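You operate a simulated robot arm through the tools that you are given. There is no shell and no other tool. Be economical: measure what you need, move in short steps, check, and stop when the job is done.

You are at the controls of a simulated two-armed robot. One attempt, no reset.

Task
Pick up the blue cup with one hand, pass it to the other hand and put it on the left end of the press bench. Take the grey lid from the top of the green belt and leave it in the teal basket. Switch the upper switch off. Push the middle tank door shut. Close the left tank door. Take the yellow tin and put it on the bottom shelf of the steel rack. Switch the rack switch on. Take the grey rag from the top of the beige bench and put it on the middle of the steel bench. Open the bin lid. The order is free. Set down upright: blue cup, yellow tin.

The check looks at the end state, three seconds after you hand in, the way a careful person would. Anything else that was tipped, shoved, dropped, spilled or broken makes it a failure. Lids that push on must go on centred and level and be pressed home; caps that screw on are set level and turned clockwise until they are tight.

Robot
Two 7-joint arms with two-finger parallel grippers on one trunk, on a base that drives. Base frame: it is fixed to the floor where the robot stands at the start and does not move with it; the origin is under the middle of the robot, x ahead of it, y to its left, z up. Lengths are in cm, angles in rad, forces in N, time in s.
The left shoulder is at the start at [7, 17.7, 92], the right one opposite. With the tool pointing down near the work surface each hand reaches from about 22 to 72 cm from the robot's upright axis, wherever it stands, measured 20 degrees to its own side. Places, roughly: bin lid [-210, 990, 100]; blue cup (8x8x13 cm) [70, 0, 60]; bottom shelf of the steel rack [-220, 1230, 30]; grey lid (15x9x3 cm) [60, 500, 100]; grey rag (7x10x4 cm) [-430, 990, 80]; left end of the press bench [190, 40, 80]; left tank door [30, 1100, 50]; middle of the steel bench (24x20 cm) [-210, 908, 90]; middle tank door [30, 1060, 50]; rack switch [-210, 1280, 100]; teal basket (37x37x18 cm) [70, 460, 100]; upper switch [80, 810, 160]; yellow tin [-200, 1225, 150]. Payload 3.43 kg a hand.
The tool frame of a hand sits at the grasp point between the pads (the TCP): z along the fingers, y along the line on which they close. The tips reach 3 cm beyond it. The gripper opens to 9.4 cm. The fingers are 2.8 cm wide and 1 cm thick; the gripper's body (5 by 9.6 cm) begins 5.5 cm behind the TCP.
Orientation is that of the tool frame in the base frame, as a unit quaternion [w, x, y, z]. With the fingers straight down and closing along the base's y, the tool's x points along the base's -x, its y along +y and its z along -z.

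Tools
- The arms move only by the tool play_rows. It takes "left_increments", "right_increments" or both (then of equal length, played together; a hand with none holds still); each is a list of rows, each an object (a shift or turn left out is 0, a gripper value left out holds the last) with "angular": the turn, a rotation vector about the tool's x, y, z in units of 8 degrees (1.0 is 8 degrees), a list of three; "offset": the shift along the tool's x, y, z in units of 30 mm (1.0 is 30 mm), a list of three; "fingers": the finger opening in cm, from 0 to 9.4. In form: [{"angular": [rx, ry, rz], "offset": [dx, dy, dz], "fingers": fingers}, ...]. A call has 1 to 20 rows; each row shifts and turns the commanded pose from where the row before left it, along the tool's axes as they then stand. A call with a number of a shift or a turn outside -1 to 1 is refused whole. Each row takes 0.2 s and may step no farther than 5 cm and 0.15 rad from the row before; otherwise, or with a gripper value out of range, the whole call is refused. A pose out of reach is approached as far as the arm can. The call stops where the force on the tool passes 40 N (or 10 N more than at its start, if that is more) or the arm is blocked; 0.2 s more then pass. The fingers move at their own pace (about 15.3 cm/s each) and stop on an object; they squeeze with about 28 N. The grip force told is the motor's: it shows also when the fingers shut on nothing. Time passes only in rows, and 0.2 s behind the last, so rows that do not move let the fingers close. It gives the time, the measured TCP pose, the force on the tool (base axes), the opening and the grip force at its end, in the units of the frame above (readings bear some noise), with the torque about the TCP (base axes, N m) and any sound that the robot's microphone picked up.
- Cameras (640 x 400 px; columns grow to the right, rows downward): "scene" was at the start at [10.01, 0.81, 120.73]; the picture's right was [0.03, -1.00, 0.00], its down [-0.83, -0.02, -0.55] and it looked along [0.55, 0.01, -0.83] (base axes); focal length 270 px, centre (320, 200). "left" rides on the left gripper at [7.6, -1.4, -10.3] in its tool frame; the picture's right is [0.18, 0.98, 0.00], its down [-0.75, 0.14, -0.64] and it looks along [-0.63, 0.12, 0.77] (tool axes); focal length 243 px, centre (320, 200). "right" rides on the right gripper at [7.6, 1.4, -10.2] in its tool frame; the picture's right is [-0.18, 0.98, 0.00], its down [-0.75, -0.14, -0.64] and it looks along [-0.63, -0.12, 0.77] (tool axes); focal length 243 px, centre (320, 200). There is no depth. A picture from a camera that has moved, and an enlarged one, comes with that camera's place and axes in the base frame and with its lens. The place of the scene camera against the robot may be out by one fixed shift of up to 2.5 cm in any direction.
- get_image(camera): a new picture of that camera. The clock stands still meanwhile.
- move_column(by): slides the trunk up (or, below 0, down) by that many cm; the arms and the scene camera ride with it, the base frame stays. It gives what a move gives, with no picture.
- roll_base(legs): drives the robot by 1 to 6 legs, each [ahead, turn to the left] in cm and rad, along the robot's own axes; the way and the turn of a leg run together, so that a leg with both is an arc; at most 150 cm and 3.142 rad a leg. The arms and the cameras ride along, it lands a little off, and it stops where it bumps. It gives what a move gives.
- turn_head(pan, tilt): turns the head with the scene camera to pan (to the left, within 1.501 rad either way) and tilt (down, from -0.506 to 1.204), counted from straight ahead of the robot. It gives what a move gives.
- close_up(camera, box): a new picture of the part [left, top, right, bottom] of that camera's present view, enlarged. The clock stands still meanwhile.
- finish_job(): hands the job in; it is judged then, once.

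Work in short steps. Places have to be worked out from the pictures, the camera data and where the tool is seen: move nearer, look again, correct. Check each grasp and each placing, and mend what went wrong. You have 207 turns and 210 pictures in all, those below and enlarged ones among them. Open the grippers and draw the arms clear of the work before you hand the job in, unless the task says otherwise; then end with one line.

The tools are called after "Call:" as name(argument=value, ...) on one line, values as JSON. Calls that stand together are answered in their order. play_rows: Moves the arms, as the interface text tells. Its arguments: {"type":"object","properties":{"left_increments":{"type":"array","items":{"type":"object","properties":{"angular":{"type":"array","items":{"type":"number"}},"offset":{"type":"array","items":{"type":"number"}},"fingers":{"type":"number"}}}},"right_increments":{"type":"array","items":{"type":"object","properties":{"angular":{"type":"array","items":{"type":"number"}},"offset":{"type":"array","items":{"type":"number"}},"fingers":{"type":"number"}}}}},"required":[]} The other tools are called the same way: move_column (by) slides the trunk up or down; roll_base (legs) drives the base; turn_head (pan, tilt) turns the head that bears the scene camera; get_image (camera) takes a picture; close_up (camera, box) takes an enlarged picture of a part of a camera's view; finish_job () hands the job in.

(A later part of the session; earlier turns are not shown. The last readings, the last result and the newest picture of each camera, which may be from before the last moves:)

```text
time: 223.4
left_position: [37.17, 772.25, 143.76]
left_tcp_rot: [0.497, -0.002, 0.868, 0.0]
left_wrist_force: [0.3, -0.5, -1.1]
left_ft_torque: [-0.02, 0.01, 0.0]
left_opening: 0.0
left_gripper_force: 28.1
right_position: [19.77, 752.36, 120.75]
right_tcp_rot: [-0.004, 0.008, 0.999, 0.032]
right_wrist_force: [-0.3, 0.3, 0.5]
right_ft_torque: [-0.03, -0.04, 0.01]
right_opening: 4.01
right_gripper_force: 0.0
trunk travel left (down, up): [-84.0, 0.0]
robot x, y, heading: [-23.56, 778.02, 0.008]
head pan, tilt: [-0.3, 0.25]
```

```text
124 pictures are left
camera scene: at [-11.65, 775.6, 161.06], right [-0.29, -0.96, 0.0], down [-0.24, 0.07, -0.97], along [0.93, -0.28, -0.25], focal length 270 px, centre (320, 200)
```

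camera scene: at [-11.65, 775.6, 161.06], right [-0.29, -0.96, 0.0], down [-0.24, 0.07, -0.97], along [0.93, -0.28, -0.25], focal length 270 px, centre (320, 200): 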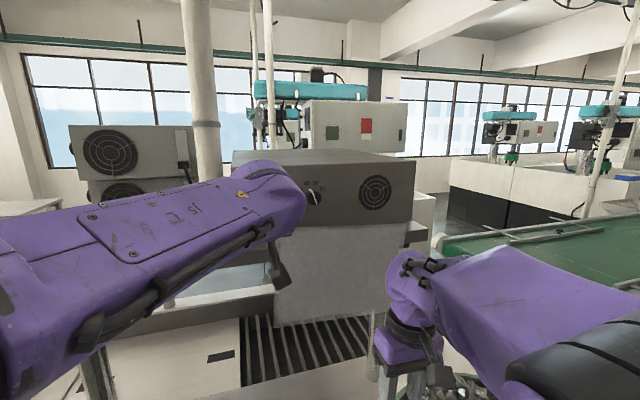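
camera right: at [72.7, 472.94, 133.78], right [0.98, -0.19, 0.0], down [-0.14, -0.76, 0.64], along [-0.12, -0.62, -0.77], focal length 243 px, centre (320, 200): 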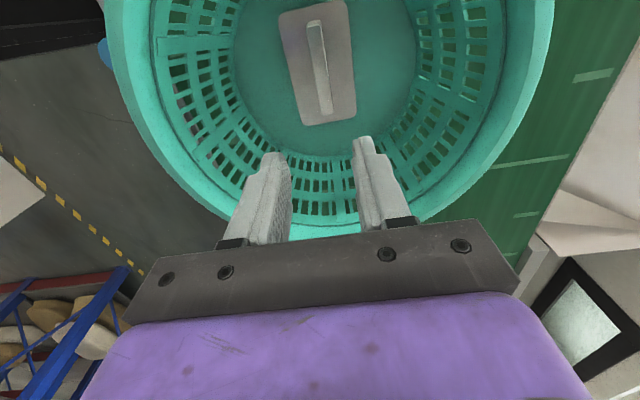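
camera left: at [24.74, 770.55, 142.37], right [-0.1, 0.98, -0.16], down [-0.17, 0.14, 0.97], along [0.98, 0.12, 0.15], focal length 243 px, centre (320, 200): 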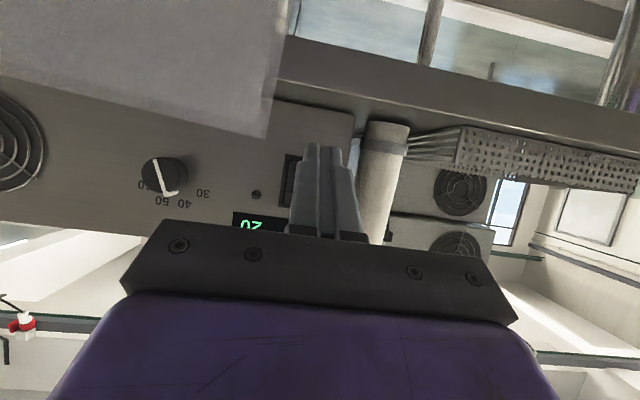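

Tips line up (switch centre y≈771.5, z≈144.6). Advance to ~2 cm short.

Call:
play_rows(left_increments=[{"offset": [-0.5, -0.08, 0.866]}, {"offset": [-0.5, -0.08, 0.866]}, {"offset": [-0.5, -0.08, 0.866]}])

Call:
get_image(camera="left")

```text
time: 224.4
left_position: [47.55, 775.74, 145.14]
left_tcp_rot: [0.496, -0.039, 0.867, -0.009]
left_wrist_force: [-0.5, -0.3, 0.1]
left_ft_torque: [0.03, -0.01, 0.01]
left_opening: 0.02
left_gripper_force: 27.4
right_position: [19.71, 752.05, 120.72]
right_tcp_rot: [-0.004, 0.009, 0.999, 0.034]
right_wrist_force: [-0.2, 0.3, -0.3]
right_ft_torque: [-0.02, 0.01, -0.01]
right_opening: 4.0
right_gripper_force: 0.0
trunk travel left (down, up): [-84.0, 0.0]
robot x, y, heading: [-23.62, 777.8, 0.0]
head pan, tilt: [-0.3, 0.25]
stopped in row 3 (left hand): the arm was blocked; the commanded pose is now the measured one
```

```text
123 pictures are left
camera left: at [35.05, 773.4, 144.08], right [-0.15, 0.97, -0.21], down [-0.18, 0.18, 0.97], along [0.97, 0.18, 0.15], focal length 243 px, centre (320, 200)
```

left: 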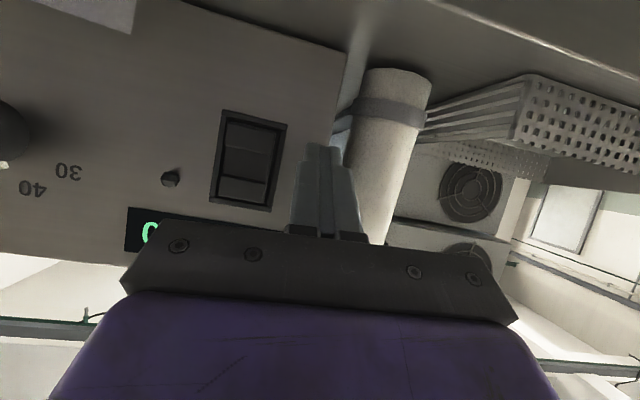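

The arm ran out of reach and drifted left. I withdraw it, straighten it, and shift the robot ~20 cm to the right for better reach.

Call:
play_rows(left_increments=[{"offset": [0.476, 0, -0.825], "angular": [0.17, 0, 0.54]}, {"offset": [0.476, 0, -0.825]}, {"offset": [0.476, 0, -0.825]}, {"offset": [0.476, 0, -0.825]}, {"offset": [0.476, 0, -0.825]}, {"offset": [0.476, 0, -0.825]}, {"offset": [0.476, 0, -0.825]}])

Call:
roll_base(legs=[[-6, 0], [0, 0.5], [-42, 0], [0, -0.5], [36, 0]])

Call:
get_image(camera="left")

```text
time: 226.0
left_position: [27.32, 775.69, 145.46]
left_tcp_rot: [0.499, 0.002, 0.867, -0.002]
left_wrist_force: [-0.7, -1.0, -1.5]
left_ft_torque: [-0.03, 0.01, 0.02]
left_opening: 0.01
left_gripper_force: 28.2
right_position: [19.68, 752.32, 120.69]
right_tcp_rot: [-0.003, 0.008, 0.999, 0.032]
right_wrist_force: [0.0, 0.4, 1.1]
right_ft_torque: [0.02, -0.03, 0.03]
right_opening: 3.99
right_gripper_force: 0.1
trunk travel left (down, up): [-84.0, 0.0]
robot x, y, heading: [-23.8, 777.81, 0.005]
head pan, tilt: [-0.3, 0.25]
```

```text
time: 233.9
left_position: [20.66, 755.3, 145.56]
left_tcp_rot: [0.498, 0.005, 0.867, -0.004]
left_wrist_force: [-1.0, -0.3, 0.9]
left_ft_torque: [0.0, -0.02, -0.01]
left_opening: 0.0
left_gripper_force: 28.3
right_position: [13.01, 731.99, 120.76]
right_tcp_rot: [-0.003, 0.01, 0.999, 0.033]
right_wrist_force: [0.5, -0.8, -0.1]
right_ft_torque: [-0.02, -0.02, 0.02]
right_opening: 4.02
right_gripper_force: 0.0
trunk travel left (down, up): [-84.0, 0.0]
robot x, y, heading: [-30.15, 757.49, -0.001]
head pan, tilt: [-0.3, 0.25]
```

```text
122 pictures are left
camera left: at [8.07, 753.95, 144.18], right [-0.08, 0.98, -0.16], down [-0.17, 0.14, 0.97], along [0.98, 0.11, 0.16], focal length 243 px, centre (320, 200)
```

left: 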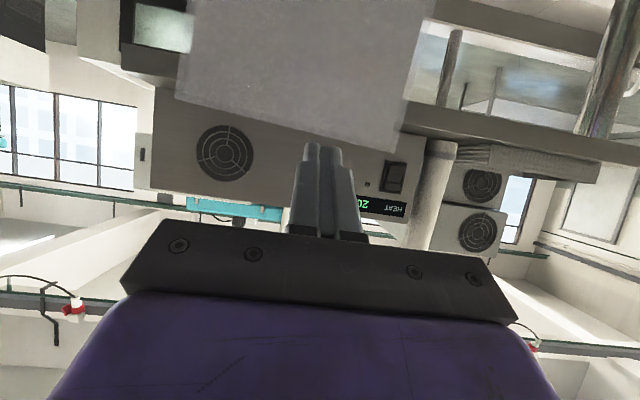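

Now the switch is comfortably to the hand's left. I roll 5 cm ahead and bring the tips before the switch's lower half.

Call:
roll_base(legs=[[5, 0]])

Call:
play_rows(left_increments=[{"offset": [-0.348, 0.776, 0.79]}, {"offset": [-0.348, 0.776, 0.79]}, {"offset": [-0.348, 0.776, 0.79]}, {"offset": [-0.348, 0.776, 0.79]}, {"offset": [-0.348, 0.776, 0.79]}, {"offset": [-0.348, 0.776, 0.79]}, {"offset": [-0.348, 0.776, 0.79]}])

Call:
get_image(camera="left")

```text
time: 234.9
left_position: [24.69, 755.27, 145.91]
left_tcp_rot: [0.502, 0.005, 0.865, -0.004]
left_wrist_force: [-2.0, -0.6, -0.3]
left_ft_torque: [0.02, -0.05, -0.03]
left_opening: 0.0
left_gripper_force: 27.5
right_position: [17.11, 731.96, 121.24]
right_tcp_rot: [0.001, 0.011, 0.999, 0.032]
right_wrist_force: [-0.4, -0.3, 0.0]
right_ft_torque: [0.02, -0.09, 0.01]
right_opening: 4.0
right_gripper_force: 0.1
trunk travel left (down, up): [-84.0, 0.0]
robot x, y, heading: [-24.94, 757.44, 0.0]
head pan, tilt: [-0.3, 0.25]
```

```text
time: 236.5
left_position: [44.48, 771.45, 143.19]
left_tcp_rot: [0.496, 0.005, 0.868, -0.004]
left_wrist_force: [0.0, 0.0, 0.2]
left_ft_torque: [-0.02, 0.01, 0.02]
left_opening: 0.02
left_gripper_force: 28.5
right_position: [18.39, 732.11, 120.75]
right_tcp_rot: [-0.004, 0.01, 0.999, 0.033]
right_wrist_force: [0.3, 0.8, -1.0]
right_ft_torque: [-0.04, 0.02, 0.01]
right_opening: 4.02
right_gripper_force: 0.0
trunk travel left (down, up): [-84.0, 0.0]
robot x, y, heading: [-25.06, 757.84, -0.004]
head pan, tilt: [-0.3, 0.25]
```

```text
121 pictures are left
camera left: at [31.71, 770.05, 141.9], right [-0.08, 0.98, -0.16], down [-0.17, 0.15, 0.97], along [0.98, 0.11, 0.16], focal length 243 px, centre (320, 200)
```

left: 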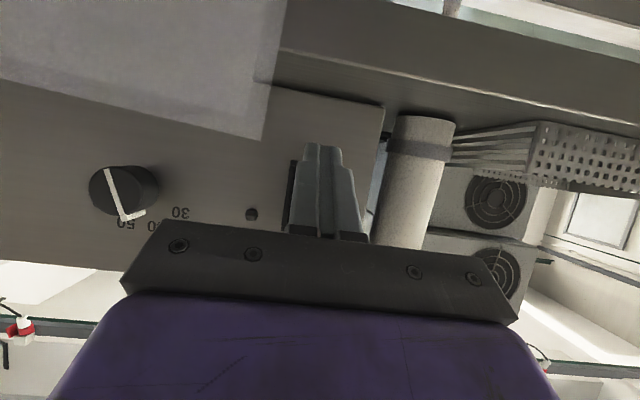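

Tips are aligned with the lower half. Slow advance until contact.

Call:
play_rows(left_increments=[{"offset": [-0.17, 0, 0.1]}, {"offset": [-0.083, 0, 0.144]}, {"offset": [-0.083, 0, 0.144]}, {"offset": [-0.083, 0, 0.144]}, {"offset": [-0.083, 0, 0.144]}, {"offset": [-0.083, 0, 0.144]}, {"offset": [-0.083, 0, 0.144]}])

```text
time: 238.1
left_position: [47.19, 771.44, 143.7]
left_tcp_rot: [0.498, 0.006, 0.867, -0.004]
left_wrist_force: [-13.2, -0.3, -6.9]
left_ft_torque: [0.01, 0.24, 0.03]
left_opening: 0.02
left_gripper_force: 28.4
right_position: [17.75, 732.02, 120.9]
right_tcp_rot: [-0.002, 0.01, 0.999, 0.033]
right_wrist_force: [0.3, 0.1, 0.3]
right_ft_torque: [0.02, 0.0, 0.01]
right_opening: 4.03
right_gripper_force: 0.0
trunk travel left (down, up): [-84.0, 0.0]
robot x, y, heading: [-25.12, 757.41, -0.001]
head pan, tilt: [-0.3, 0.25]
```

Contact at 13 N, no click yet; push a bit more.

Call:
play_rows(left_increments=[{"offset": [-0.083, 0, 0.144]}, {"offset": [-0.083, 0, 0.144]}, {"offset": [0, 0, 0]}])

Call:
get_image(camera="left")

```text
time: 238.6
left_position: [47.16, 771.26, 143.79]
left_tcp_rot: [0.495, 0.005, 0.869, -0.002]
left_wrist_force: [-23.2, 0.4, -1.7]
left_ft_torque: [-0.22, 0.11, -0.02]
left_opening: 0.0
left_gripper_force: 28.2
right_position: [17.26, 732.0, 121.21]
right_tcp_rot: [0.0, 0.009, 0.999, 0.033]
right_wrist_force: [0.0, 0.7, -0.5]
right_ft_torque: [0.01, 0.02, 0.02]
right_opening: 3.98
right_gripper_force: 0.1
trunk travel left (down, up): [-84.0, 0.0]
robot x, y, heading: [-25.22, 757.32, 0.002]
head pan, tilt: [-0.3, 0.25]
stopped in row 2 (left hand): the force on the tool passed its limit at 44 N (the readings are from after the stop); the commanded pose is now the measured one
```

```text
120 pictures are left
camera left: at [34.49, 769.97, 142.47], right [-0.08, 0.98, -0.16], down [-0.17, 0.14, 0.98], along [0.98, 0.11, 0.15], focal length 243 px, centre (320, 200)
```

left: 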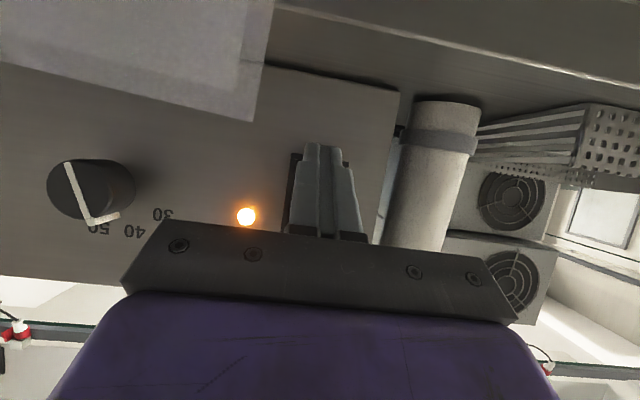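

The lamp lit — this HEAT switch was off, so it is not the "upper switch"; the one meant must be on the stacked fan units (~(80,810,160)). I restore this one by pressing its upper half.

Call:
play_rows(left_increments=[{"offset": [0.33, 0, -0.58]}, {"offset": [-0.85, 0, -0.49]}, {"offset": [-0.083, 0, 0.144]}, {"offset": [-0.083, 0, 0.144]}, {"offset": [-0.083, 0, 0.144]}, {"offset": [-0.083, 0, 0.144]}])

Call:
get_image(camera="left")

```text
time: 240.0
left_position: [47.23, 771.18, 146.69]
left_tcp_rot: [0.495, 0.006, 0.869, -0.002]
left_wrist_force: [-31.5, -1.8, -7.4]
left_ft_torque: [-0.03, 0.47, 0.0]
left_opening: 0.0
left_gripper_force: 27.9
right_position: [17.24, 732.15, 121.02]
right_tcp_rot: [0.0, 0.01, 0.999, 0.033]
right_wrist_force: [-0.1, 0.6, 0.5]
right_ft_torque: [0.01, 0.01, 0.02]
right_opening: 4.01
right_gripper_force: 0.0
trunk travel left (down, up): [-84.0, 0.0]
robot x, y, heading: [-24.97, 757.84, 0.0]
head pan, tilt: [-0.3, 0.25]
```

```text
119 pictures are left
camera left: at [34.46, 769.94, 145.38], right [-0.08, 0.98, -0.16], down [-0.17, 0.14, 0.98], along [0.98, 0.11, 0.15], focal length 243 px, centre (320, 200)
```

left: 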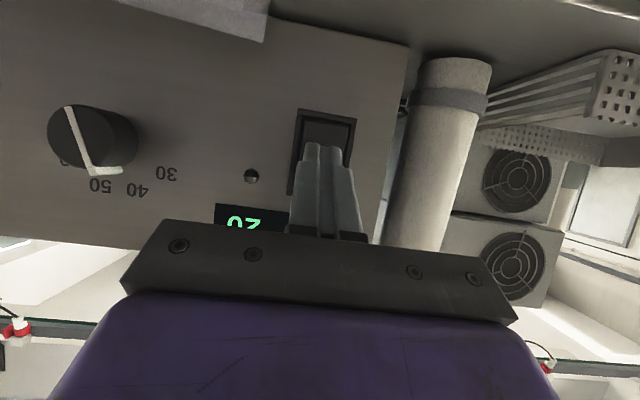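

Lamp off again — restored. I withdraw and look at the fan units for the real "upper switch".

Call:
play_rows(left_increments=[{"offset": [0.476, 0, -0.825]}, {"offset": [0.476, 0, -0.825]}, {"offset": [0.476, 0, -0.825]}, {"offset": [0.476, 0, -0.825]}, {"offset": [0.476, 0, -0.825]}, {"offset": [0.476, 0, -0.825]}])

Call:
roll_base(legs=[[-25, 0]])

Call:
turn_head(pan=0.35, tilt=0.15)

Call:
get_image(camera="scene")

```text
time: 241.4
left_position: [30.73, 771.55, 146.6]
left_tcp_rot: [0.495, 0.006, 0.869, -0.002]
left_wrist_force: [-0.5, -0.7, 1.1]
left_ft_torque: [0.01, -0.02, -0.01]
left_opening: 0.01
left_gripper_force: 28.4
right_position: [17.93, 732.02, 120.92]
right_tcp_rot: [-0.002, 0.01, 0.999, 0.033]
right_wrist_force: [-0.2, 0.2, 0.2]
right_ft_torque: [0.02, -0.04, 0.01]
right_opening: 3.99
right_gripper_force: 0.1
trunk travel left (down, up): [-84.0, 0.0]
robot x, y, heading: [-25.04, 757.55, -0.005]
head pan, tilt: [-0.3, 0.25]
```

```text
time: 243.2
left_position: [6.25, 771.47, 146.41]
left_tcp_rot: [0.492, 0.005, 0.87, -0.002]
left_wrist_force: [0.8, -0.8, -0.2]
left_ft_torque: [0.02, 0.01, -0.01]
left_opening: 0.02
left_gripper_force: 27.6
right_position: [-6.81, 732.14, 120.77]
right_tcp_rot: [-0.004, 0.01, 0.999, 0.033]
right_wrist_force: [0.0, -0.5, -0.5]
right_ft_torque: [0.06, 0.01, 0.01]
right_opening: 4.03
right_gripper_force: 0.1
trunk travel left (down, up): [-84.0, 0.0]
robot x, y, heading: [-50.38, 757.46, -0.003]
head pan, tilt: [-0.3, 0.25]
```

```text
time: 244.2
left_position: [5.99, 771.33, 146.57]
left_tcp_rot: [0.493, 0.005, 0.87, -0.002]
left_wrist_force: [0.6, 0.6, -0.3]
left_ft_torque: [0.0, -0.04, 0.0]
left_opening: 0.0
left_gripper_force: 27.6
right_position: [-6.97, 732.08, 120.9]
right_tcp_rot: [-0.003, 0.01, 0.999, 0.032]
right_wrist_force: [0.1, -0.3, -0.3]
right_ft_torque: [0.0, 0.01, 0.0]
right_opening: 3.99
right_gripper_force: 0.0
trunk travel left (down, up): [-84.0, 0.0]
robot x, y, heading: [-50.2, 757.92, 0.001]
head pan, tilt: [0.351, 0.15]
```

```text
118 pictures are left
camera scene: at [-38.59, 761.41, 161.99], right [0.34, -0.94, 0.0], down [-0.14, -0.05, -0.99], along [0.93, 0.34, -0.15], focal length 270 px, centre (320, 200)
```

scene: 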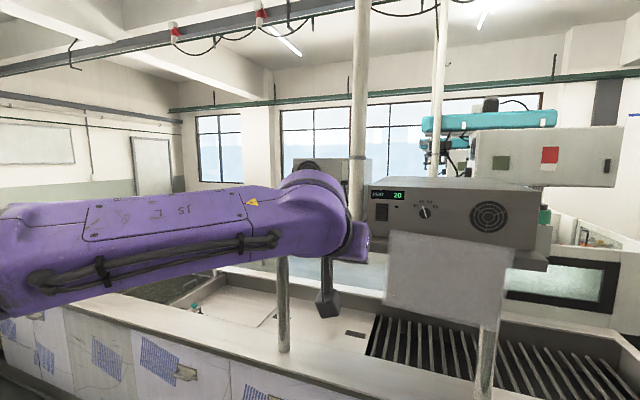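

I need to see the fan units' far side; I drive north to y≈860 and look back.

Call:
roll_base(legs=[[0, 1.571], [105, 0]])

Call:
turn_head(pan=-1.5, tilt=0.1)

Call:
get_image(camera="scene")

```text
time: 253.4
left_position: [-64.01, 918.44, 146.57]
left_tcp_rot: [0.351, -0.611, 0.618, 0.348]
left_wrist_force: [0.0, -0.8, -0.1]
left_ft_torque: [-0.02, -0.02, 0.01]
left_opening: 0.0
left_gripper_force: 27.7
right_position: [-24.5, 905.55, 120.8]
right_tcp_rot: [-0.025, -0.699, 0.714, 0.022]
right_wrist_force: [0.2, -0.8, 0.0]
right_ft_torque: [0.05, -0.01, 0.01]
right_opening: 4.0
right_gripper_force: 0.1
trunk travel left (down, up): [-84.0, 0.0]
robot x, y, heading: [-50.21, 862.14, 1.572]
head pan, tilt: [0.351, 0.15]
```

```text
time: 255.3
left_position: [-63.96, 918.49, 146.5]
left_tcp_rot: [0.35, -0.611, 0.619, 0.347]
left_wrist_force: [-0.5, 0.4, -1.0]
left_ft_torque: [-0.01, -0.02, 0.0]
left_opening: 0.0
left_gripper_force: 27.9
right_position: [-24.47, 905.5, 120.75]
right_tcp_rot: [-0.026, -0.7, 0.713, 0.021]
right_wrist_force: [0.2, 0.7, 0.3]
right_ft_torque: [-0.03, 0.02, 0.02]
right_opening: 4.01
right_gripper_force: 0.0
trunk travel left (down, up): [-84.0, 0.0]
robot x, y, heading: [-50.36, 862.22, 1.58]
head pan, tilt: [-1.499, 0.099]
```

```text
117 pictures are left
camera scene: at [-42.92, 868.61, 162.47], right [0.07, -1.0, 0.0], down [-0.1, -0.01, -1.0], along [0.99, 0.07, -0.1], focal length 270 px, centre (320, 200)
```

scene: 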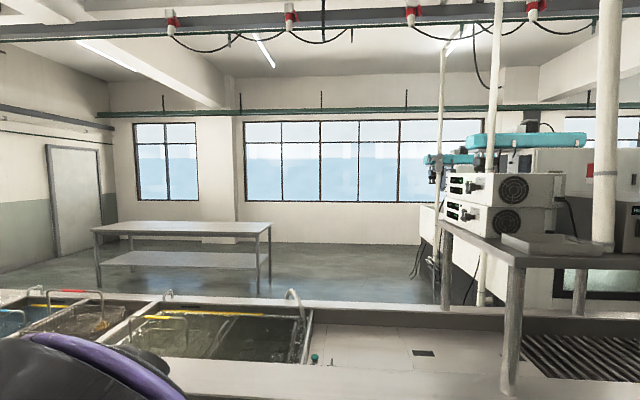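

Call:
close_up(camera="scene", box=[420, 150, 600, 260])

```text
3.56 times, centred on (510, 205) of scene
camera zoom: at [-42.92, 868.61, 162.47], right [0.07, -1.0, 0.0], down [-0.1, -0.01, -1.0], along [0.99, 0.07, -0.1], focal length 961 px, centre (-356, 182)
```

zoom: 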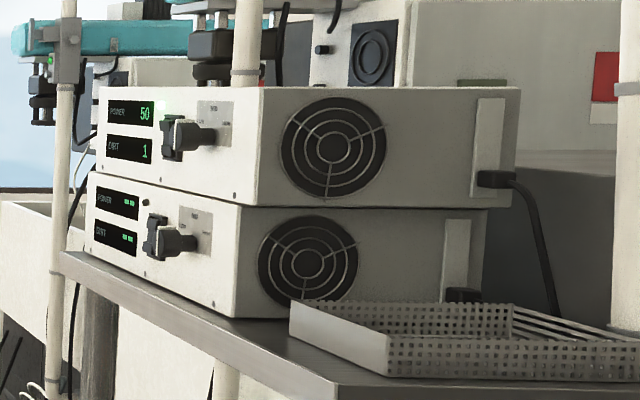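

The upper of the stacked power units (display "50", lit) carries a turn switch on its north face, near (77,810,158). I zoom in on it.

Call:
close_up(camera="scene", box=[444, 170, 492, 230])

Call:
turn_head(pan=-0.35, tilt=0.4)

Call:
get_image(camera="scene")

```text
6.67 times, centred on (468, 200) of scene
camera zoom: at [-42.92, 868.61, 162.47], right [0.07, -1.0, 0.0], down [-0.1, -0.01, -1.0], along [0.99, 0.07, -0.1], focal length 1802 px, centre (-667, 200)
```

zoom: 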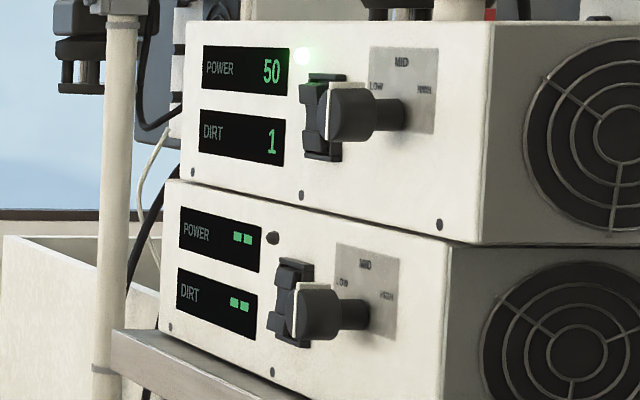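

```text
time: 256.6
left_position: [-64.02, 918.61, 146.59]
left_tcp_rot: [0.351, -0.611, 0.62, 0.347]
left_wrist_force: [-0.1, -0.6, -0.7]
left_ft_torque: [-0.02, 0.04, 0.02]
left_opening: 0.0
left_gripper_force: 28.0
right_position: [-24.61, 905.58, 120.82]
right_tcp_rot: [-0.026, -0.7, 0.713, 0.02]
right_wrist_force: [-0.7, 0.7, 0.0]
right_ft_torque: [0.02, 0.01, -0.03]
right_opening: 4.0
right_gripper_force: 0.1
trunk travel left (down, up): [-84.0, 0.0]
robot x, y, heading: [-50.07, 862.72, 1.571]
head pan, tilt: [-0.351, 0.4]
```

```text
114 pictures are left
camera scene: at [-48.91, 876.64, 159.67], right [0.94, -0.34, 0.0], down [-0.13, -0.37, -0.92], along [0.32, 0.87, -0.39], focal length 270 px, centre (320, 200)
```

scene: 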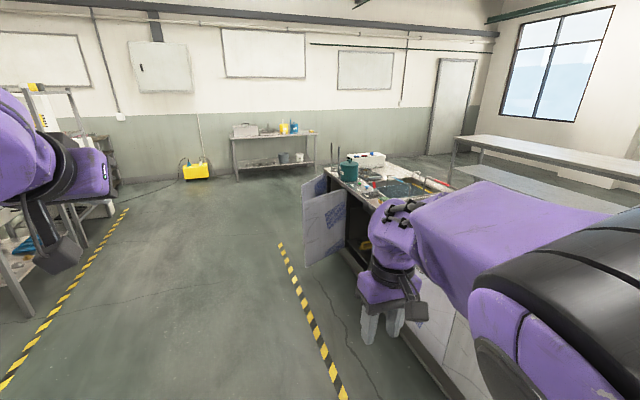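

Noted: rocker with lamp left of the LOW/MID/HIGH knob; must be reached from the far (east) side. First the tank doors on the way: I drive to y≈985 and look.

Call:
roll_base(legs=[[115, 0]])

Call:
turn_head(pan=-0.7, tilt=0.55)

Call:
get_image(camera="scene")

Call:
turn_head(pan=0.7, tilt=0.4)

Call:
get_image(camera="scene")

```text
time: 262.4
left_position: [-64.35, 1032.46, 146.46]
left_tcp_rot: [0.35, -0.612, 0.618, 0.348]
left_wrist_force: [-0.5, -0.7, 0.2]
left_ft_torque: [0.01, 0.02, 0.01]
left_opening: 0.0
left_gripper_force: 28.1
right_position: [-24.92, 1019.6, 120.89]
right_tcp_rot: [-0.025, -0.701, 0.713, 0.021]
right_wrist_force: [-0.4, 0.5, -0.6]
right_ft_torque: [-0.02, -0.02, -0.02]
right_opening: 4.01
right_gripper_force: 0.1
trunk travel left (down, up): [-84.0, 0.0]
robot x, y, heading: [-50.5, 976.25, 1.574]
head pan, tilt: [-0.351, 0.4]
```

```text
time: 263.3
left_position: [-64.38, 1032.51, 146.56]
left_tcp_rot: [0.35, -0.612, 0.619, 0.347]
left_wrist_force: [0.4, -0.6, -1.0]
left_ft_torque: [0.0, 0.0, -0.01]
left_opening: 0.01
left_gripper_force: 28.0
right_position: [-24.88, 1019.64, 120.79]
right_tcp_rot: [-0.026, -0.701, 0.713, 0.021]
right_wrist_force: [0.0, -0.5, 0.8]
right_ft_torque: [0.0, 0.01, -0.01]
right_opening: 4.0
right_gripper_force: 0.1
trunk travel left (down, up): [-84.0, 0.0]
robot x, y, heading: [-50.24, 976.16, 1.579]
head pan, tilt: [-0.7, 0.55]
```

```text
113 pictures are left
camera scene: at [-46.61, 988.85, 158.3], right [0.77, -0.64, 0.0], down [-0.33, -0.4, -0.85], along [0.55, 0.65, -0.52], focal length 270 px, centre (320, 200)
```

scene: 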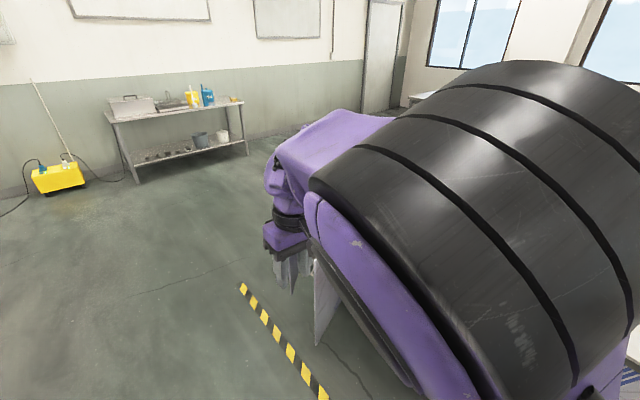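

```text
time: 264.8
left_position: [-64.4, 1032.45, 146.58]
left_tcp_rot: [0.351, -0.612, 0.618, 0.348]
left_wrist_force: [0.7, -0.2, -0.2]
left_ft_torque: [-0.04, 0.01, 0.0]
left_opening: 0.02
left_gripper_force: 27.6
right_position: [-24.85, 1019.8, 120.77]
right_tcp_rot: [-0.026, -0.701, 0.713, 0.021]
right_wrist_force: [0.6, -0.4, -0.1]
right_ft_torque: [0.01, 0.01, -0.01]
right_opening: 4.03
right_gripper_force: 0.0
trunk travel left (down, up): [-84.0, 0.0]
robot x, y, heading: [-50.15, 976.2, 1.575]
head pan, tilt: [0.7, 0.4]
```

```text
112 pictures are left
camera scene: at [-58.35, 988.99, 159.67], right [0.76, 0.65, 0.0], down [0.25, -0.3, -0.92], along [-0.59, 0.7, -0.39], focal length 270 px, centre (320, 200)
```

scene: 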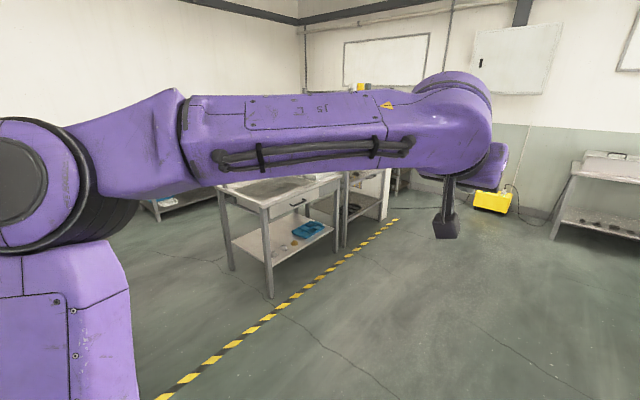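

Arms block the view; I drive to y≈1050 and face the tanks.

Call:
roll_base(legs=[[72, 0], [0, -1.575]])

Call:
turn_head(pan=0.1, tilt=0.75)

Call:
get_image(camera="scene")

```text
time: 272.6
left_position: [5.26, 1062.65, 146.57]
left_tcp_rot: [0.494, 0.0, 0.869, 0.001]
left_wrist_force: [-0.3, 0.0, -0.3]
left_ft_torque: [-0.01, -0.01, -0.02]
left_opening: 0.0
left_gripper_force: 28.4
right_position: [-7.22, 1023.14, 120.93]
right_tcp_rot: [-0.004, 0.002, 0.999, 0.032]
right_wrist_force: [0.0, 0.1, 0.0]
right_ft_torque: [-0.01, -0.04, 0.04]
right_opening: 4.01
right_gripper_force: 0.1
trunk travel left (down, up): [-84.0, 0.0]
robot x, y, heading: [-50.8, 1047.91, 0.009]
head pan, tilt: [0.7, 0.4]
```

```text
time: 273.6
left_position: [5.29, 1062.66, 146.6]
left_tcp_rot: [0.493, 0.0, 0.87, 0.001]
left_wrist_force: [-0.1, -0.4, -0.4]
left_ft_torque: [-0.01, 0.03, 0.0]
left_opening: 0.02
left_gripper_force: 27.9
right_position: [-7.25, 1022.93, 120.96]
right_tcp_rot: [-0.003, 0.004, 0.999, 0.033]
right_wrist_force: [1.7, 0.2, -0.3]
right_ft_torque: [0.0, 0.03, 0.0]
right_opening: 3.99
right_gripper_force: 0.0
trunk travel left (down, up): [-84.0, 0.0]
robot x, y, heading: [-50.62, 1048.28, 0.015]
head pan, tilt: [0.099, 0.75]
```

```text
111 pictures are left
camera scene: at [-39.63, 1049.67, 156.57], right [0.11, -0.99, 0.0], down [-0.68, -0.08, -0.73], along [0.73, 0.08, -0.68], focal length 270 px, centre (320, 200)
```

scene: 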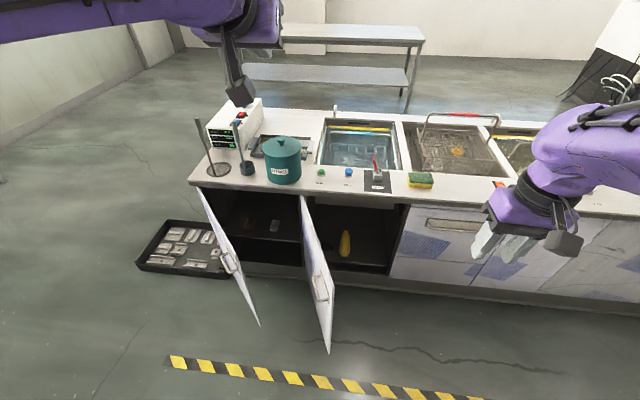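

Call:
close_up(camera="scene", box=[180, 170, 420, 360])

```text
2.11 times, centred on (300, 265) of scene
camera zoom: at [-39.63, 1049.67, 156.57], right [0.11, -0.99, 0.0], down [-0.68, -0.08, -0.73], along [0.73, 0.08, -0.68], focal length 569 px, centre (362, 63)
```

zoom: 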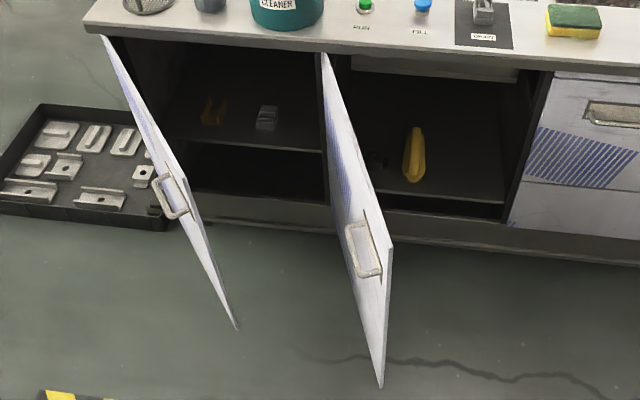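

Both doors hinge on their left (north) side: left door hinge ≈(46.7,1114) open ~50°, middle hinge ≈(46.5,1067) open ~67°. I'll pull the left hand in, yaw it 35° right, move the right hand aside, lower the trunk, then reposition.

Call:
play_rows(left_increments=[{"offset": [0.476, 0, -0.825]}, {"offset": [0.476, 0, -0.825]}, {"offset": [0.476, 0, -0.825]}, {"offset": [0.476, 0, -0.825]}, {"angular": [0.866, 0, 0.5]}, {"angular": [0.866, 0, 0.5]}, {"angular": [0.866, 0, 0.5]}, {"angular": [0.866, 0, 0.5]}], right_increments=[{"offset": [0, -1, 0]}, {"offset": [0, -1, 0]}, {"offset": [0, -1, 0]}, {"offset": [0, -1, 0]}, {}, {}, {}, {}])

Call:
roll_base(legs=[[0, 1.56], [20, 0], [0, -1.57], [18, 0]])

Call:
move_column(by=-40)

Call:
turn_head(pan=0.2, tilt=0.85)

Call:
get_image(camera="scene")

```text
time: 275.4
left_position: [-6.29, 1062.8, 146.7]
left_tcp_rot: [0.474, 0.238, 0.836, -0.139]
left_wrist_force: [0.2, -0.3, 0.2]
left_ft_torque: [-0.06, 0.01, -0.04]
left_opening: 0.01
left_gripper_force: 27.7
right_position: [-7.22, 1011.22, 120.05]
right_tcp_rot: [-0.003, 0.004, 0.999, 0.033]
right_wrist_force: [0.3, -0.6, -0.2]
right_ft_torque: [-0.02, -0.05, 0.0]
right_opening: 4.02
right_gripper_force: 0.1
trunk travel left (down, up): [-84.0, 0.0]
robot x, y, heading: [-51.04, 1047.96, 0.014]
head pan, tilt: [0.099, 0.75]
```

```text
time: 285.6
left_position: [11.72, 1081.78, 146.97]
left_tcp_rot: [0.474, 0.246, 0.833, -0.144]
left_wrist_force: [-0.4, 0.3, 0.0]
left_ft_torque: [0.0, -0.01, 0.0]
left_opening: 0.01
left_gripper_force: 28.0
right_position: [9.93, 1030.21, 120.11]
right_tcp_rot: [-0.001, 0.012, 0.999, 0.032]
right_wrist_force: [0.1, 0.2, -0.3]
right_ft_torque: [0.01, 0.0, 0.02]
right_opening: 3.99
right_gripper_force: 0.0
trunk travel left (down, up): [-84.0, 0.0]
robot x, y, heading: [-32.47, 1068.03, -0.009]
head pan, tilt: [0.099, 0.75]
```

```text
time: 289.5
left_position: [12.26, 1081.91, 106.67]
left_tcp_rot: [0.473, 0.246, 0.834, -0.144]
left_wrist_force: [-0.5, 0.5, -0.2]
left_ft_torque: [0.01, -0.03, -0.02]
left_opening: 0.0
left_gripper_force: 27.6
right_position: [10.19, 1030.14, 80.02]
right_tcp_rot: [-0.003, 0.012, 0.999, 0.032]
right_wrist_force: [0.8, 0.1, -0.2]
right_ft_torque: [0.0, 0.01, 0.03]
right_opening: 4.01
right_gripper_force: 0.1
trunk travel left (down, up): [-44.0, 40.0]
robot x, y, heading: [-32.36, 1067.99, -0.004]
head pan, tilt: [0.099, 0.75]
```

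```text
time: 290.1
left_position: [12.12, 1081.71, 106.78]
left_tcp_rot: [0.473, 0.245, 0.834, -0.143]
left_wrist_force: [0.3, 0.8, 0.1]
left_ft_torque: [0.02, 0.0, -0.02]
left_opening: 0.01
left_gripper_force: 27.8
right_position: [10.21, 1030.23, 80.0]
right_tcp_rot: [-0.003, 0.013, 0.999, 0.032]
right_wrist_force: [0.5, -0.4, 0.1]
right_ft_torque: [-0.02, 0.01, 0.02]
right_opening: 3.99
right_gripper_force: 0.0
trunk travel left (down, up): [-44.0, 40.0]
robot x, y, heading: [-32.79, 1067.83, -0.007]
head pan, tilt: [0.201, 0.85]
```

```text
109 pictures are left
camera scene: at [-22.02, 1070.02, 115.76], right [0.19, -0.98, 0.0], down [-0.74, -0.15, -0.66], along [0.65, 0.13, -0.75], focal length 270 px, centre (320, 200)
```

scene: 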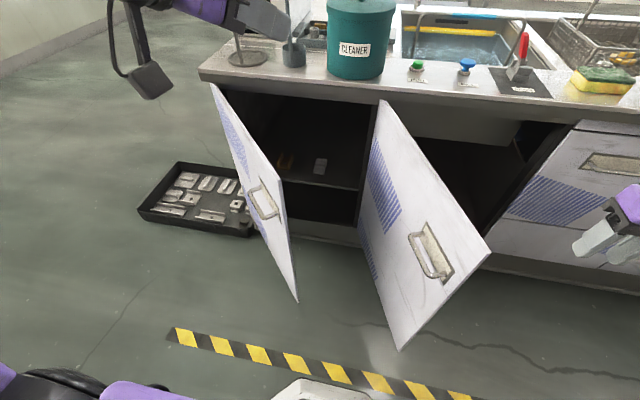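

The left hand points (.72,-.47,-.51). I move it north and then down to z≈56 outside the left door's outer face.

Call:
play_rows(left_increments=[{"offset": [0.305, 0.853, -0.527]}, {"offset": [0.305, 0.853, -0.527]}, {"offset": [0.305, 0.853, -0.527]}, {"offset": [0.305, 0.853, -0.527]}, {"offset": [0.305, 0.853, -0.527]}, {"offset": [0.305, 0.853, -0.527]}, {"offset": [0.305, 0.853, -0.527]}])

Call:
play_rows(left_increments=[{"offset": [0.955, 0.008, 0.568]}, {"offset": [0.955, 0.008, 0.568]}, {"offset": [0.955, 0.008, 0.568]}, {"offset": [0.955, 0.008, 0.568]}, {"offset": [0.955, 0.008, 0.568]}, {"offset": [0.955, 0.008, 0.568]}, {"offset": [0.955, 0.008, 0.568]}, {"offset": [0.955, 0.008, 0.568]}, {"offset": [0.955, 0.008, 0.568]}, {"offset": [0.955, 0.008, 0.568]}, {"offset": [0.955, 0.008, 0.568]}, {"offset": [0.955, 0.008, 0.568]}, {"offset": [0.955, 0.008, 0.568]}, {"offset": [0.955, 0.008, 0.568]}])

Call:
get_image(camera="scene")

```text
time: 291.7
left_position: [11.2, 1103.86, 106.67]
left_tcp_rot: [0.473, 0.245, 0.834, -0.143]
left_wrist_force: [0.7, -0.8, -0.3]
left_ft_torque: [0.0, -0.01, -0.01]
left_opening: 0.0
left_gripper_force: 28.3
right_position: [10.2, 1030.3, 80.11]
right_tcp_rot: [-0.003, 0.012, 0.999, 0.032]
right_wrist_force: [0.0, 0.2, 0.3]
right_ft_torque: [-0.02, 0.05, -0.01]
right_opening: 3.97
right_gripper_force: 0.1
trunk travel left (down, up): [-44.0, 40.0]
robot x, y, heading: [-32.73, 1068.2, -0.004]
head pan, tilt: [0.201, 0.85]
```

```text
time: 294.7
left_position: [11.09, 1103.87, 60.08]
left_tcp_rot: [0.473, 0.245, 0.835, -0.142]
left_wrist_force: [0.2, 0.4, -0.5]
left_ft_torque: [0.0, -0.04, -0.03]
left_opening: 0.0
left_gripper_force: 27.8
right_position: [10.18, 1030.18, 79.92]
right_tcp_rot: [-0.003, 0.013, 0.999, 0.032]
right_wrist_force: [0.5, 0.0, 0.2]
right_ft_torque: [-0.03, -0.01, -0.03]
right_opening: 3.99
right_gripper_force: 0.0
trunk travel left (down, up): [-44.0, 40.0]
robot x, y, heading: [-32.32, 1068.11, -0.005]
head pan, tilt: [0.201, 0.85]
```

```text
108 pictures are left
camera scene: at [-21.99, 1070.07, 115.76], right [0.2, -0.98, 0.0], down [-0.74, -0.15, -0.66], along [0.65, 0.13, -0.75], focal length 270 px, centre (320, 200)
```

scene: 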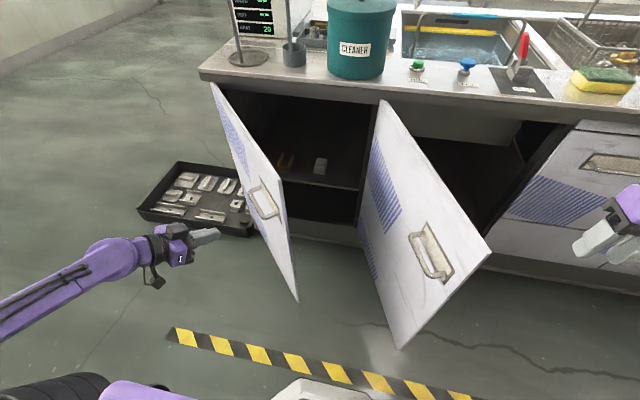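

In position. I roll 4 cm nearer, then push the door with the tips along (0.89,-0.46).

Call:
roll_base(legs=[[4, 0]])

Call:
play_rows(left_increments=[{"offset": [-0.423, 0.083, 0.71]}, {"offset": [-0.423, 0.083, 0.71]}, {"offset": [-0.423, 0.083, 0.71]}, {"offset": [-0.423, 0.083, 0.71]}, {"offset": [-0.423, 0.083, 0.71]}, {"offset": [-0.423, 0.083, 0.71]}, {"offset": [-0.423, 0.083, 0.71]}, {"offset": [-0.423, 0.083, 0.71]}, {"offset": [-0.423, 0.083, 0.71]}, {"offset": [-0.423, 0.083, 0.71]}])

Call:
get_image(camera="scene")

```text
time: 295.6
left_position: [15.2, 1103.77, 60.1]
left_tcp_rot: [0.472, 0.245, 0.834, -0.143]
left_wrist_force: [0.2, -0.2, -0.3]
left_ft_torque: [-0.02, 0.02, -0.02]
left_opening: 0.0
left_gripper_force: 27.9
right_position: [14.25, 1030.25, 79.97]
right_tcp_rot: [-0.004, 0.013, 0.999, 0.032]
right_wrist_force: [0.3, -1.2, -0.1]
right_ft_torque: [-0.03, 0.02, 0.03]
right_opening: 3.99
right_gripper_force: 0.0
trunk travel left (down, up): [-44.0, 40.0]
robot x, y, heading: [-28.46, 1067.75, -0.008]
head pan, tilt: [0.201, 0.85]
```

```text
time: 297.8
left_position: [37.47, 1092.36, 60.14]
left_tcp_rot: [0.473, 0.246, 0.834, -0.143]
left_wrist_force: [0.4, -0.2, -0.2]
left_ft_torque: [0.02, 0.01, -0.02]
left_opening: 0.0
left_gripper_force: 28.4
right_position: [14.18, 1029.96, 79.9]
right_tcp_rot: [-0.004, 0.013, 0.999, 0.034]
right_wrist_force: [-0.1, 0.3, 0.2]
right_ft_torque: [0.02, -0.03, 0.0]
right_opening: 4.0
right_gripper_force: 0.0
trunk travel left (down, up): [-44.0, 40.0]
robot x, y, heading: [-28.56, 1068.27, -0.005]
head pan, tilt: [0.201, 0.85]
```

```text
107 pictures are left
camera scene: at [-17.96, 1069.93, 115.75], right [0.19, -0.98, 0.0], down [-0.74, -0.15, -0.66], along [0.65, 0.13, -0.75], focal length 270 px, centre (320, 200)
```

scene: 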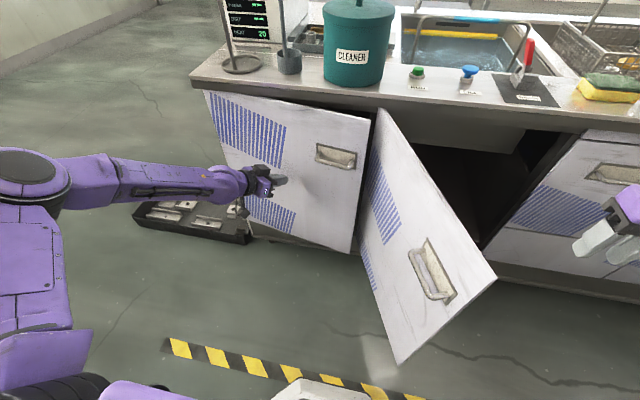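

The left door swings almost shut; I push straight +x to finish.

Call:
play_rows(left_increments=[{"offset": [-0.288, 0.363, 0.479]}, {"offset": [-0.288, 0.363, 0.479]}, {"offset": [-0.288, 0.363, 0.479]}, {"offset": [-0.288, 0.363, 0.479]}])

Call:
get_image(camera="scene")

```text
time: 298.7
left_position: [43.26, 1092.27, 60.04]
left_tcp_rot: [0.473, 0.246, 0.833, -0.146]
left_wrist_force: [-13.5, -2.5, 8.0]
left_ft_torque: [-0.13, -0.21, -0.22]
left_opening: 0.0
left_gripper_force: 28.9
right_position: [14.12, 1030.14, 80.09]
right_tcp_rot: [-0.003, 0.012, 0.999, 0.032]
right_wrist_force: [0.9, -0.9, 0.0]
right_ft_torque: [-0.03, 0.03, 0.0]
right_opening: 3.99
right_gripper_force: 0.1
trunk travel left (down, up): [-44.0, 40.0]
robot x, y, heading: [-28.56, 1067.89, -0.004]
head pan, tilt: [0.201, 0.85]
stopped in row 4 (left hand): the force on the tool passed its limit at 65 N (the readings are from after the stop); the commanded pose is now the measured one
```

```text
106 pictures are left
camera scene: at [-18.22, 1070.0, 115.8], right [0.2, -0.98, 0.0], down [-0.74, -0.15, -0.66], along [0.65, 0.13, -0.75], focal length 270 px, centre (320, 200)
```

scene: 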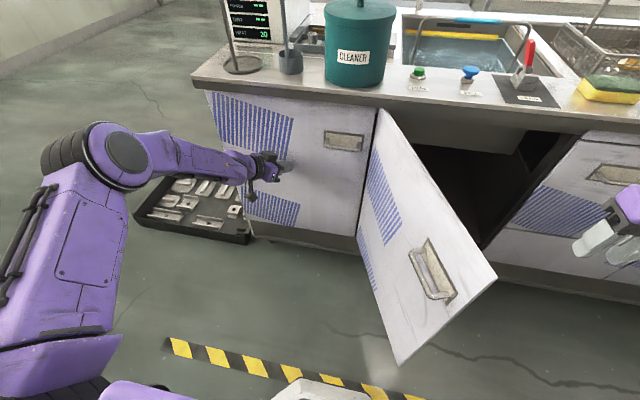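

Left door is shut. I clear the right hand upward, back the left hand off and bring it to the middle door's outer (north) face.

Call:
play_rows(right_increments=[{"offset": [0, 0, -1]}, {"offset": [0, 0, -1]}, {"offset": [0, 0, -1]}, {"offset": [0, 0, -1]}, {"offset": [0, 0, -1]}, {"offset": [0, 0, -1]}, {"offset": [0, 0, -1]}, {"offset": [0, 0, -1]}, {}, {}, {}, {}, {}, {}, {}, {}], left_increments=[{"offset": [0.36, -0.453, -0.598]}, {"offset": [0.36, -0.453, -0.598]}, {"offset": [0.36, -0.453, -0.598]}, {"offset": [0.36, -0.453, -0.598]}, {"offset": [-0.023, -0.956, 0.053]}, {"offset": [-0.023, -0.956, 0.053]}, {"offset": [-0.023, -0.956, 0.053]}, {"offset": [-0.023, -0.956, 0.053]}, {"offset": [-0.023, -0.956, 0.053]}, {"offset": [-0.023, -0.956, 0.053]}, {"offset": [-0.023, -0.956, 0.053]}, {"offset": [-0.023, -0.956, 0.053]}, {"offset": [-0.023, -0.956, 0.053]}, {"offset": [-0.023, -0.956, 0.053]}, {"offset": [-0.023, -0.956, 0.053]}, {"offset": [-0.023, -0.956, 0.053]}])

Call:
get_image(camera="scene")

```text
time: 302.1
left_position: [16.54, 1062.95, 59.78]
left_tcp_rot: [0.469, 0.235, 0.839, -0.145]
left_wrist_force: [-0.6, 0.0, -0.6]
left_ft_torque: [0.01, 0.0, 0.0]
left_opening: 0.0
left_gripper_force: 28.1
right_position: [14.58, 1028.59, 104.03]
right_tcp_rot: [-0.004, 0.011, 0.999, 0.032]
right_wrist_force: [1.0, 0.0, -0.9]
right_ft_torque: [-0.03, -0.02, 0.02]
right_opening: 3.99
right_gripper_force: 0.1
trunk travel left (down, up): [-44.0, 40.0]
robot x, y, heading: [-28.47, 1067.85, -0.005]
head pan, tilt: [0.201, 0.85]
```

```text
105 pictures are left
camera scene: at [-18.01, 1070.0, 115.76], right [0.2, -0.98, 0.0], down [-0.74, -0.15, -0.66], along [0.65, 0.13, -0.75], focal length 270 px, centre (320, 200)
```

scene: 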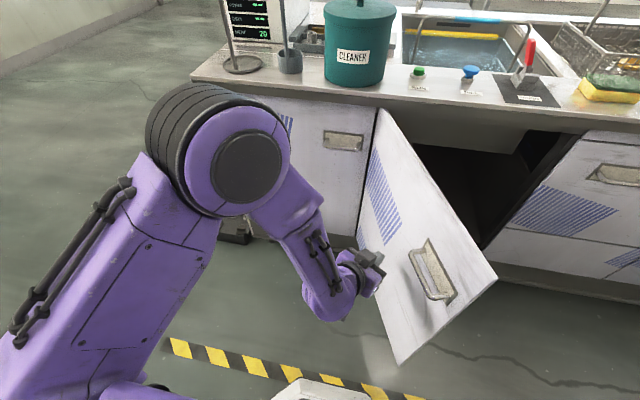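

Now push the middle door around its arc.

Call:
play_rows(left_increments=[{"offset": [-0.44, -0.62, 0.76]}, {"offset": [-0.44, -0.62, 0.76]}, {"offset": [-0.436, -0.317, 0.743]}, {"offset": [-0.436, -0.317, 0.743]}, {"offset": [-0.436, -0.317, 0.743]}, {"offset": [-0.436, -0.317, 0.743]}, {"offset": [-0.436, -0.317, 0.743]}])

Call:
get_image(camera="scene")

```text
time: 303.7
left_position: [27.15, 1045.4, 59.92]
left_tcp_rot: [0.47, 0.247, 0.835, -0.144]
left_wrist_force: [0.6, 0.2, 0.4]
left_ft_torque: [0.0, 0.02, 0.0]
left_opening: 0.02
left_gripper_force: 28.1
right_position: [14.39, 1028.62, 103.9]
right_tcp_rot: [-0.004, 0.011, 0.999, 0.034]
right_wrist_force: [-0.5, 0.5, 0.3]
right_ft_torque: [0.04, -0.01, 0.0]
right_opening: 4.01
right_gripper_force: 0.1
trunk travel left (down, up): [-44.0, 40.0]
robot x, y, heading: [-28.66, 1068.14, -0.003]
head pan, tilt: [0.201, 0.85]
```

```text
104 pictures are left
camera scene: at [-17.97, 1069.97, 115.76], right [0.2, -0.98, 0.0], down [-0.74, -0.15, -0.66], along [0.65, 0.13, -0.75], focal length 270 px, centre (320, 200)
```

scene: 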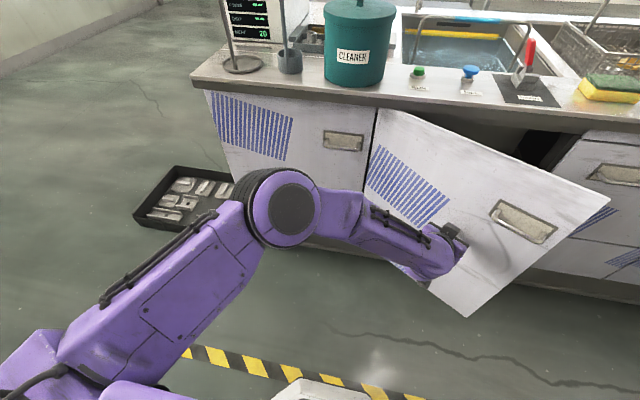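

Working. Continue along the arc toward closed.

Call:
play_rows(left_increments=[{"offset": [-0.435, 0.055, 0.735]}, {"offset": [-0.435, 0.055, 0.735]}, {"offset": [-0.435, 0.055, 0.735]}, {"offset": [-0.435, 0.055, 0.735]}, {"offset": [-0.288, 0.363, 0.479]}, {"offset": [-0.288, 0.363, 0.479]}, {"offset": [-0.288, 0.363, 0.479]}, {"offset": [-0.288, 0.363, 0.479]}])

Call:
get_image(camera="scene")

```text
time: 305.5
left_position: [36.63, 1043.38, 61.92]
left_tcp_rot: [0.471, 0.245, 0.835, -0.144]
left_wrist_force: [0.7, 0.2, 0.4]
left_ft_torque: [0.02, -0.01, 0.01]
left_opening: 0.01
left_gripper_force: 28.0
left hand out of reach, approached as far as the arm can: row 3, 4, 5, 6, 7, 8
right_position: [14.42, 1028.66, 104.01]
right_tcp_rot: [-0.004, 0.012, 0.999, 0.032]
right_wrist_force: [-0.2, 0.7, -0.4]
right_ft_torque: [-0.01, -0.01, -0.01]
right_opening: 3.97
right_gripper_force: 0.0
trunk travel left (down, up): [-44.0, 40.0]
robot x, y, heading: [-28.9, 1067.55, -0.004]
head pan, tilt: [0.201, 0.85]
```

```text
103 pictures are left
camera scene: at [-18.02, 1070.02, 115.76], right [0.2, -0.98, 0.0], down [-0.74, -0.15, -0.66], along [0.65, 0.13, -0.75], focal length 270 px, centre (320, 200)
```

scene: 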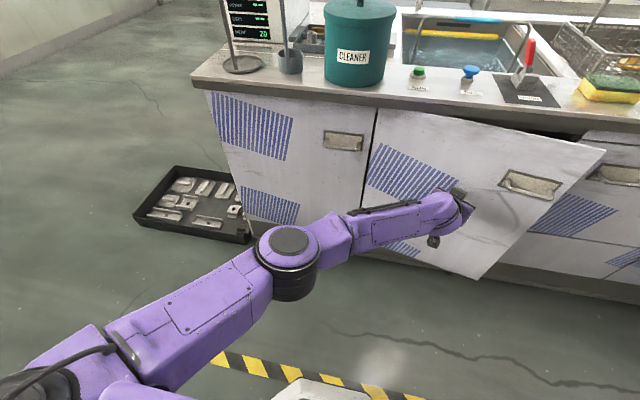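

The arm is at its reach; driving the base ahead ~8 cm finishes the push.

Call:
roll_base(legs=[[7, 0]])

Call:
get_image(camera="scene")

```text
time: 306.6
left_position: [42.97, 1043.31, 62.08]
left_tcp_rot: [0.468, 0.243, 0.837, -0.144]
left_wrist_force: [-0.6, -0.4, -0.3]
left_ft_torque: [0.02, 0.01, 0.01]
left_opening: 0.0
left_gripper_force: 28.6
right_position: [21.02, 1028.63, 103.93]
right_tcp_rot: [-0.004, 0.011, 0.999, 0.033]
right_wrist_force: [-0.1, -0.1, -0.1]
right_ft_torque: [-0.03, -0.03, 0.01]
right_opening: 4.0
right_gripper_force: 0.1
trunk travel left (down, up): [-44.0, 40.0]
robot x, y, heading: [-22.05, 1067.84, -0.001]
head pan, tilt: [0.201, 0.85]
stopped in leg 1: the force on the tool passed its limit at 121 N (the readings are from after the stop); the commanded pose is now the measured one
```

```text
102 pictures are left
camera scene: at [-11.53, 1070.01, 115.76], right [0.2, -0.98, 0.0], down [-0.74, -0.15, -0.66], along [0.65, 0.13, -0.75], focal length 270 px, centre (320, 200)
```

scene: 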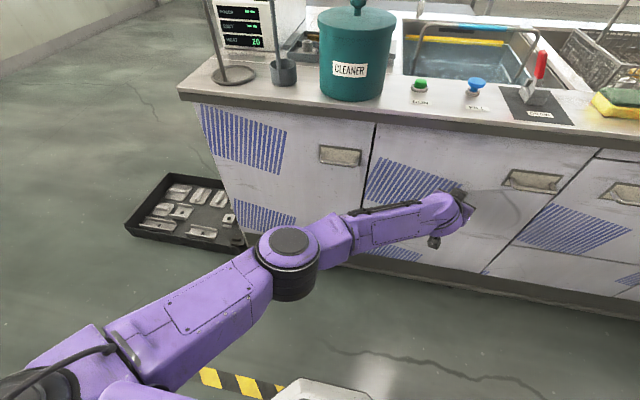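

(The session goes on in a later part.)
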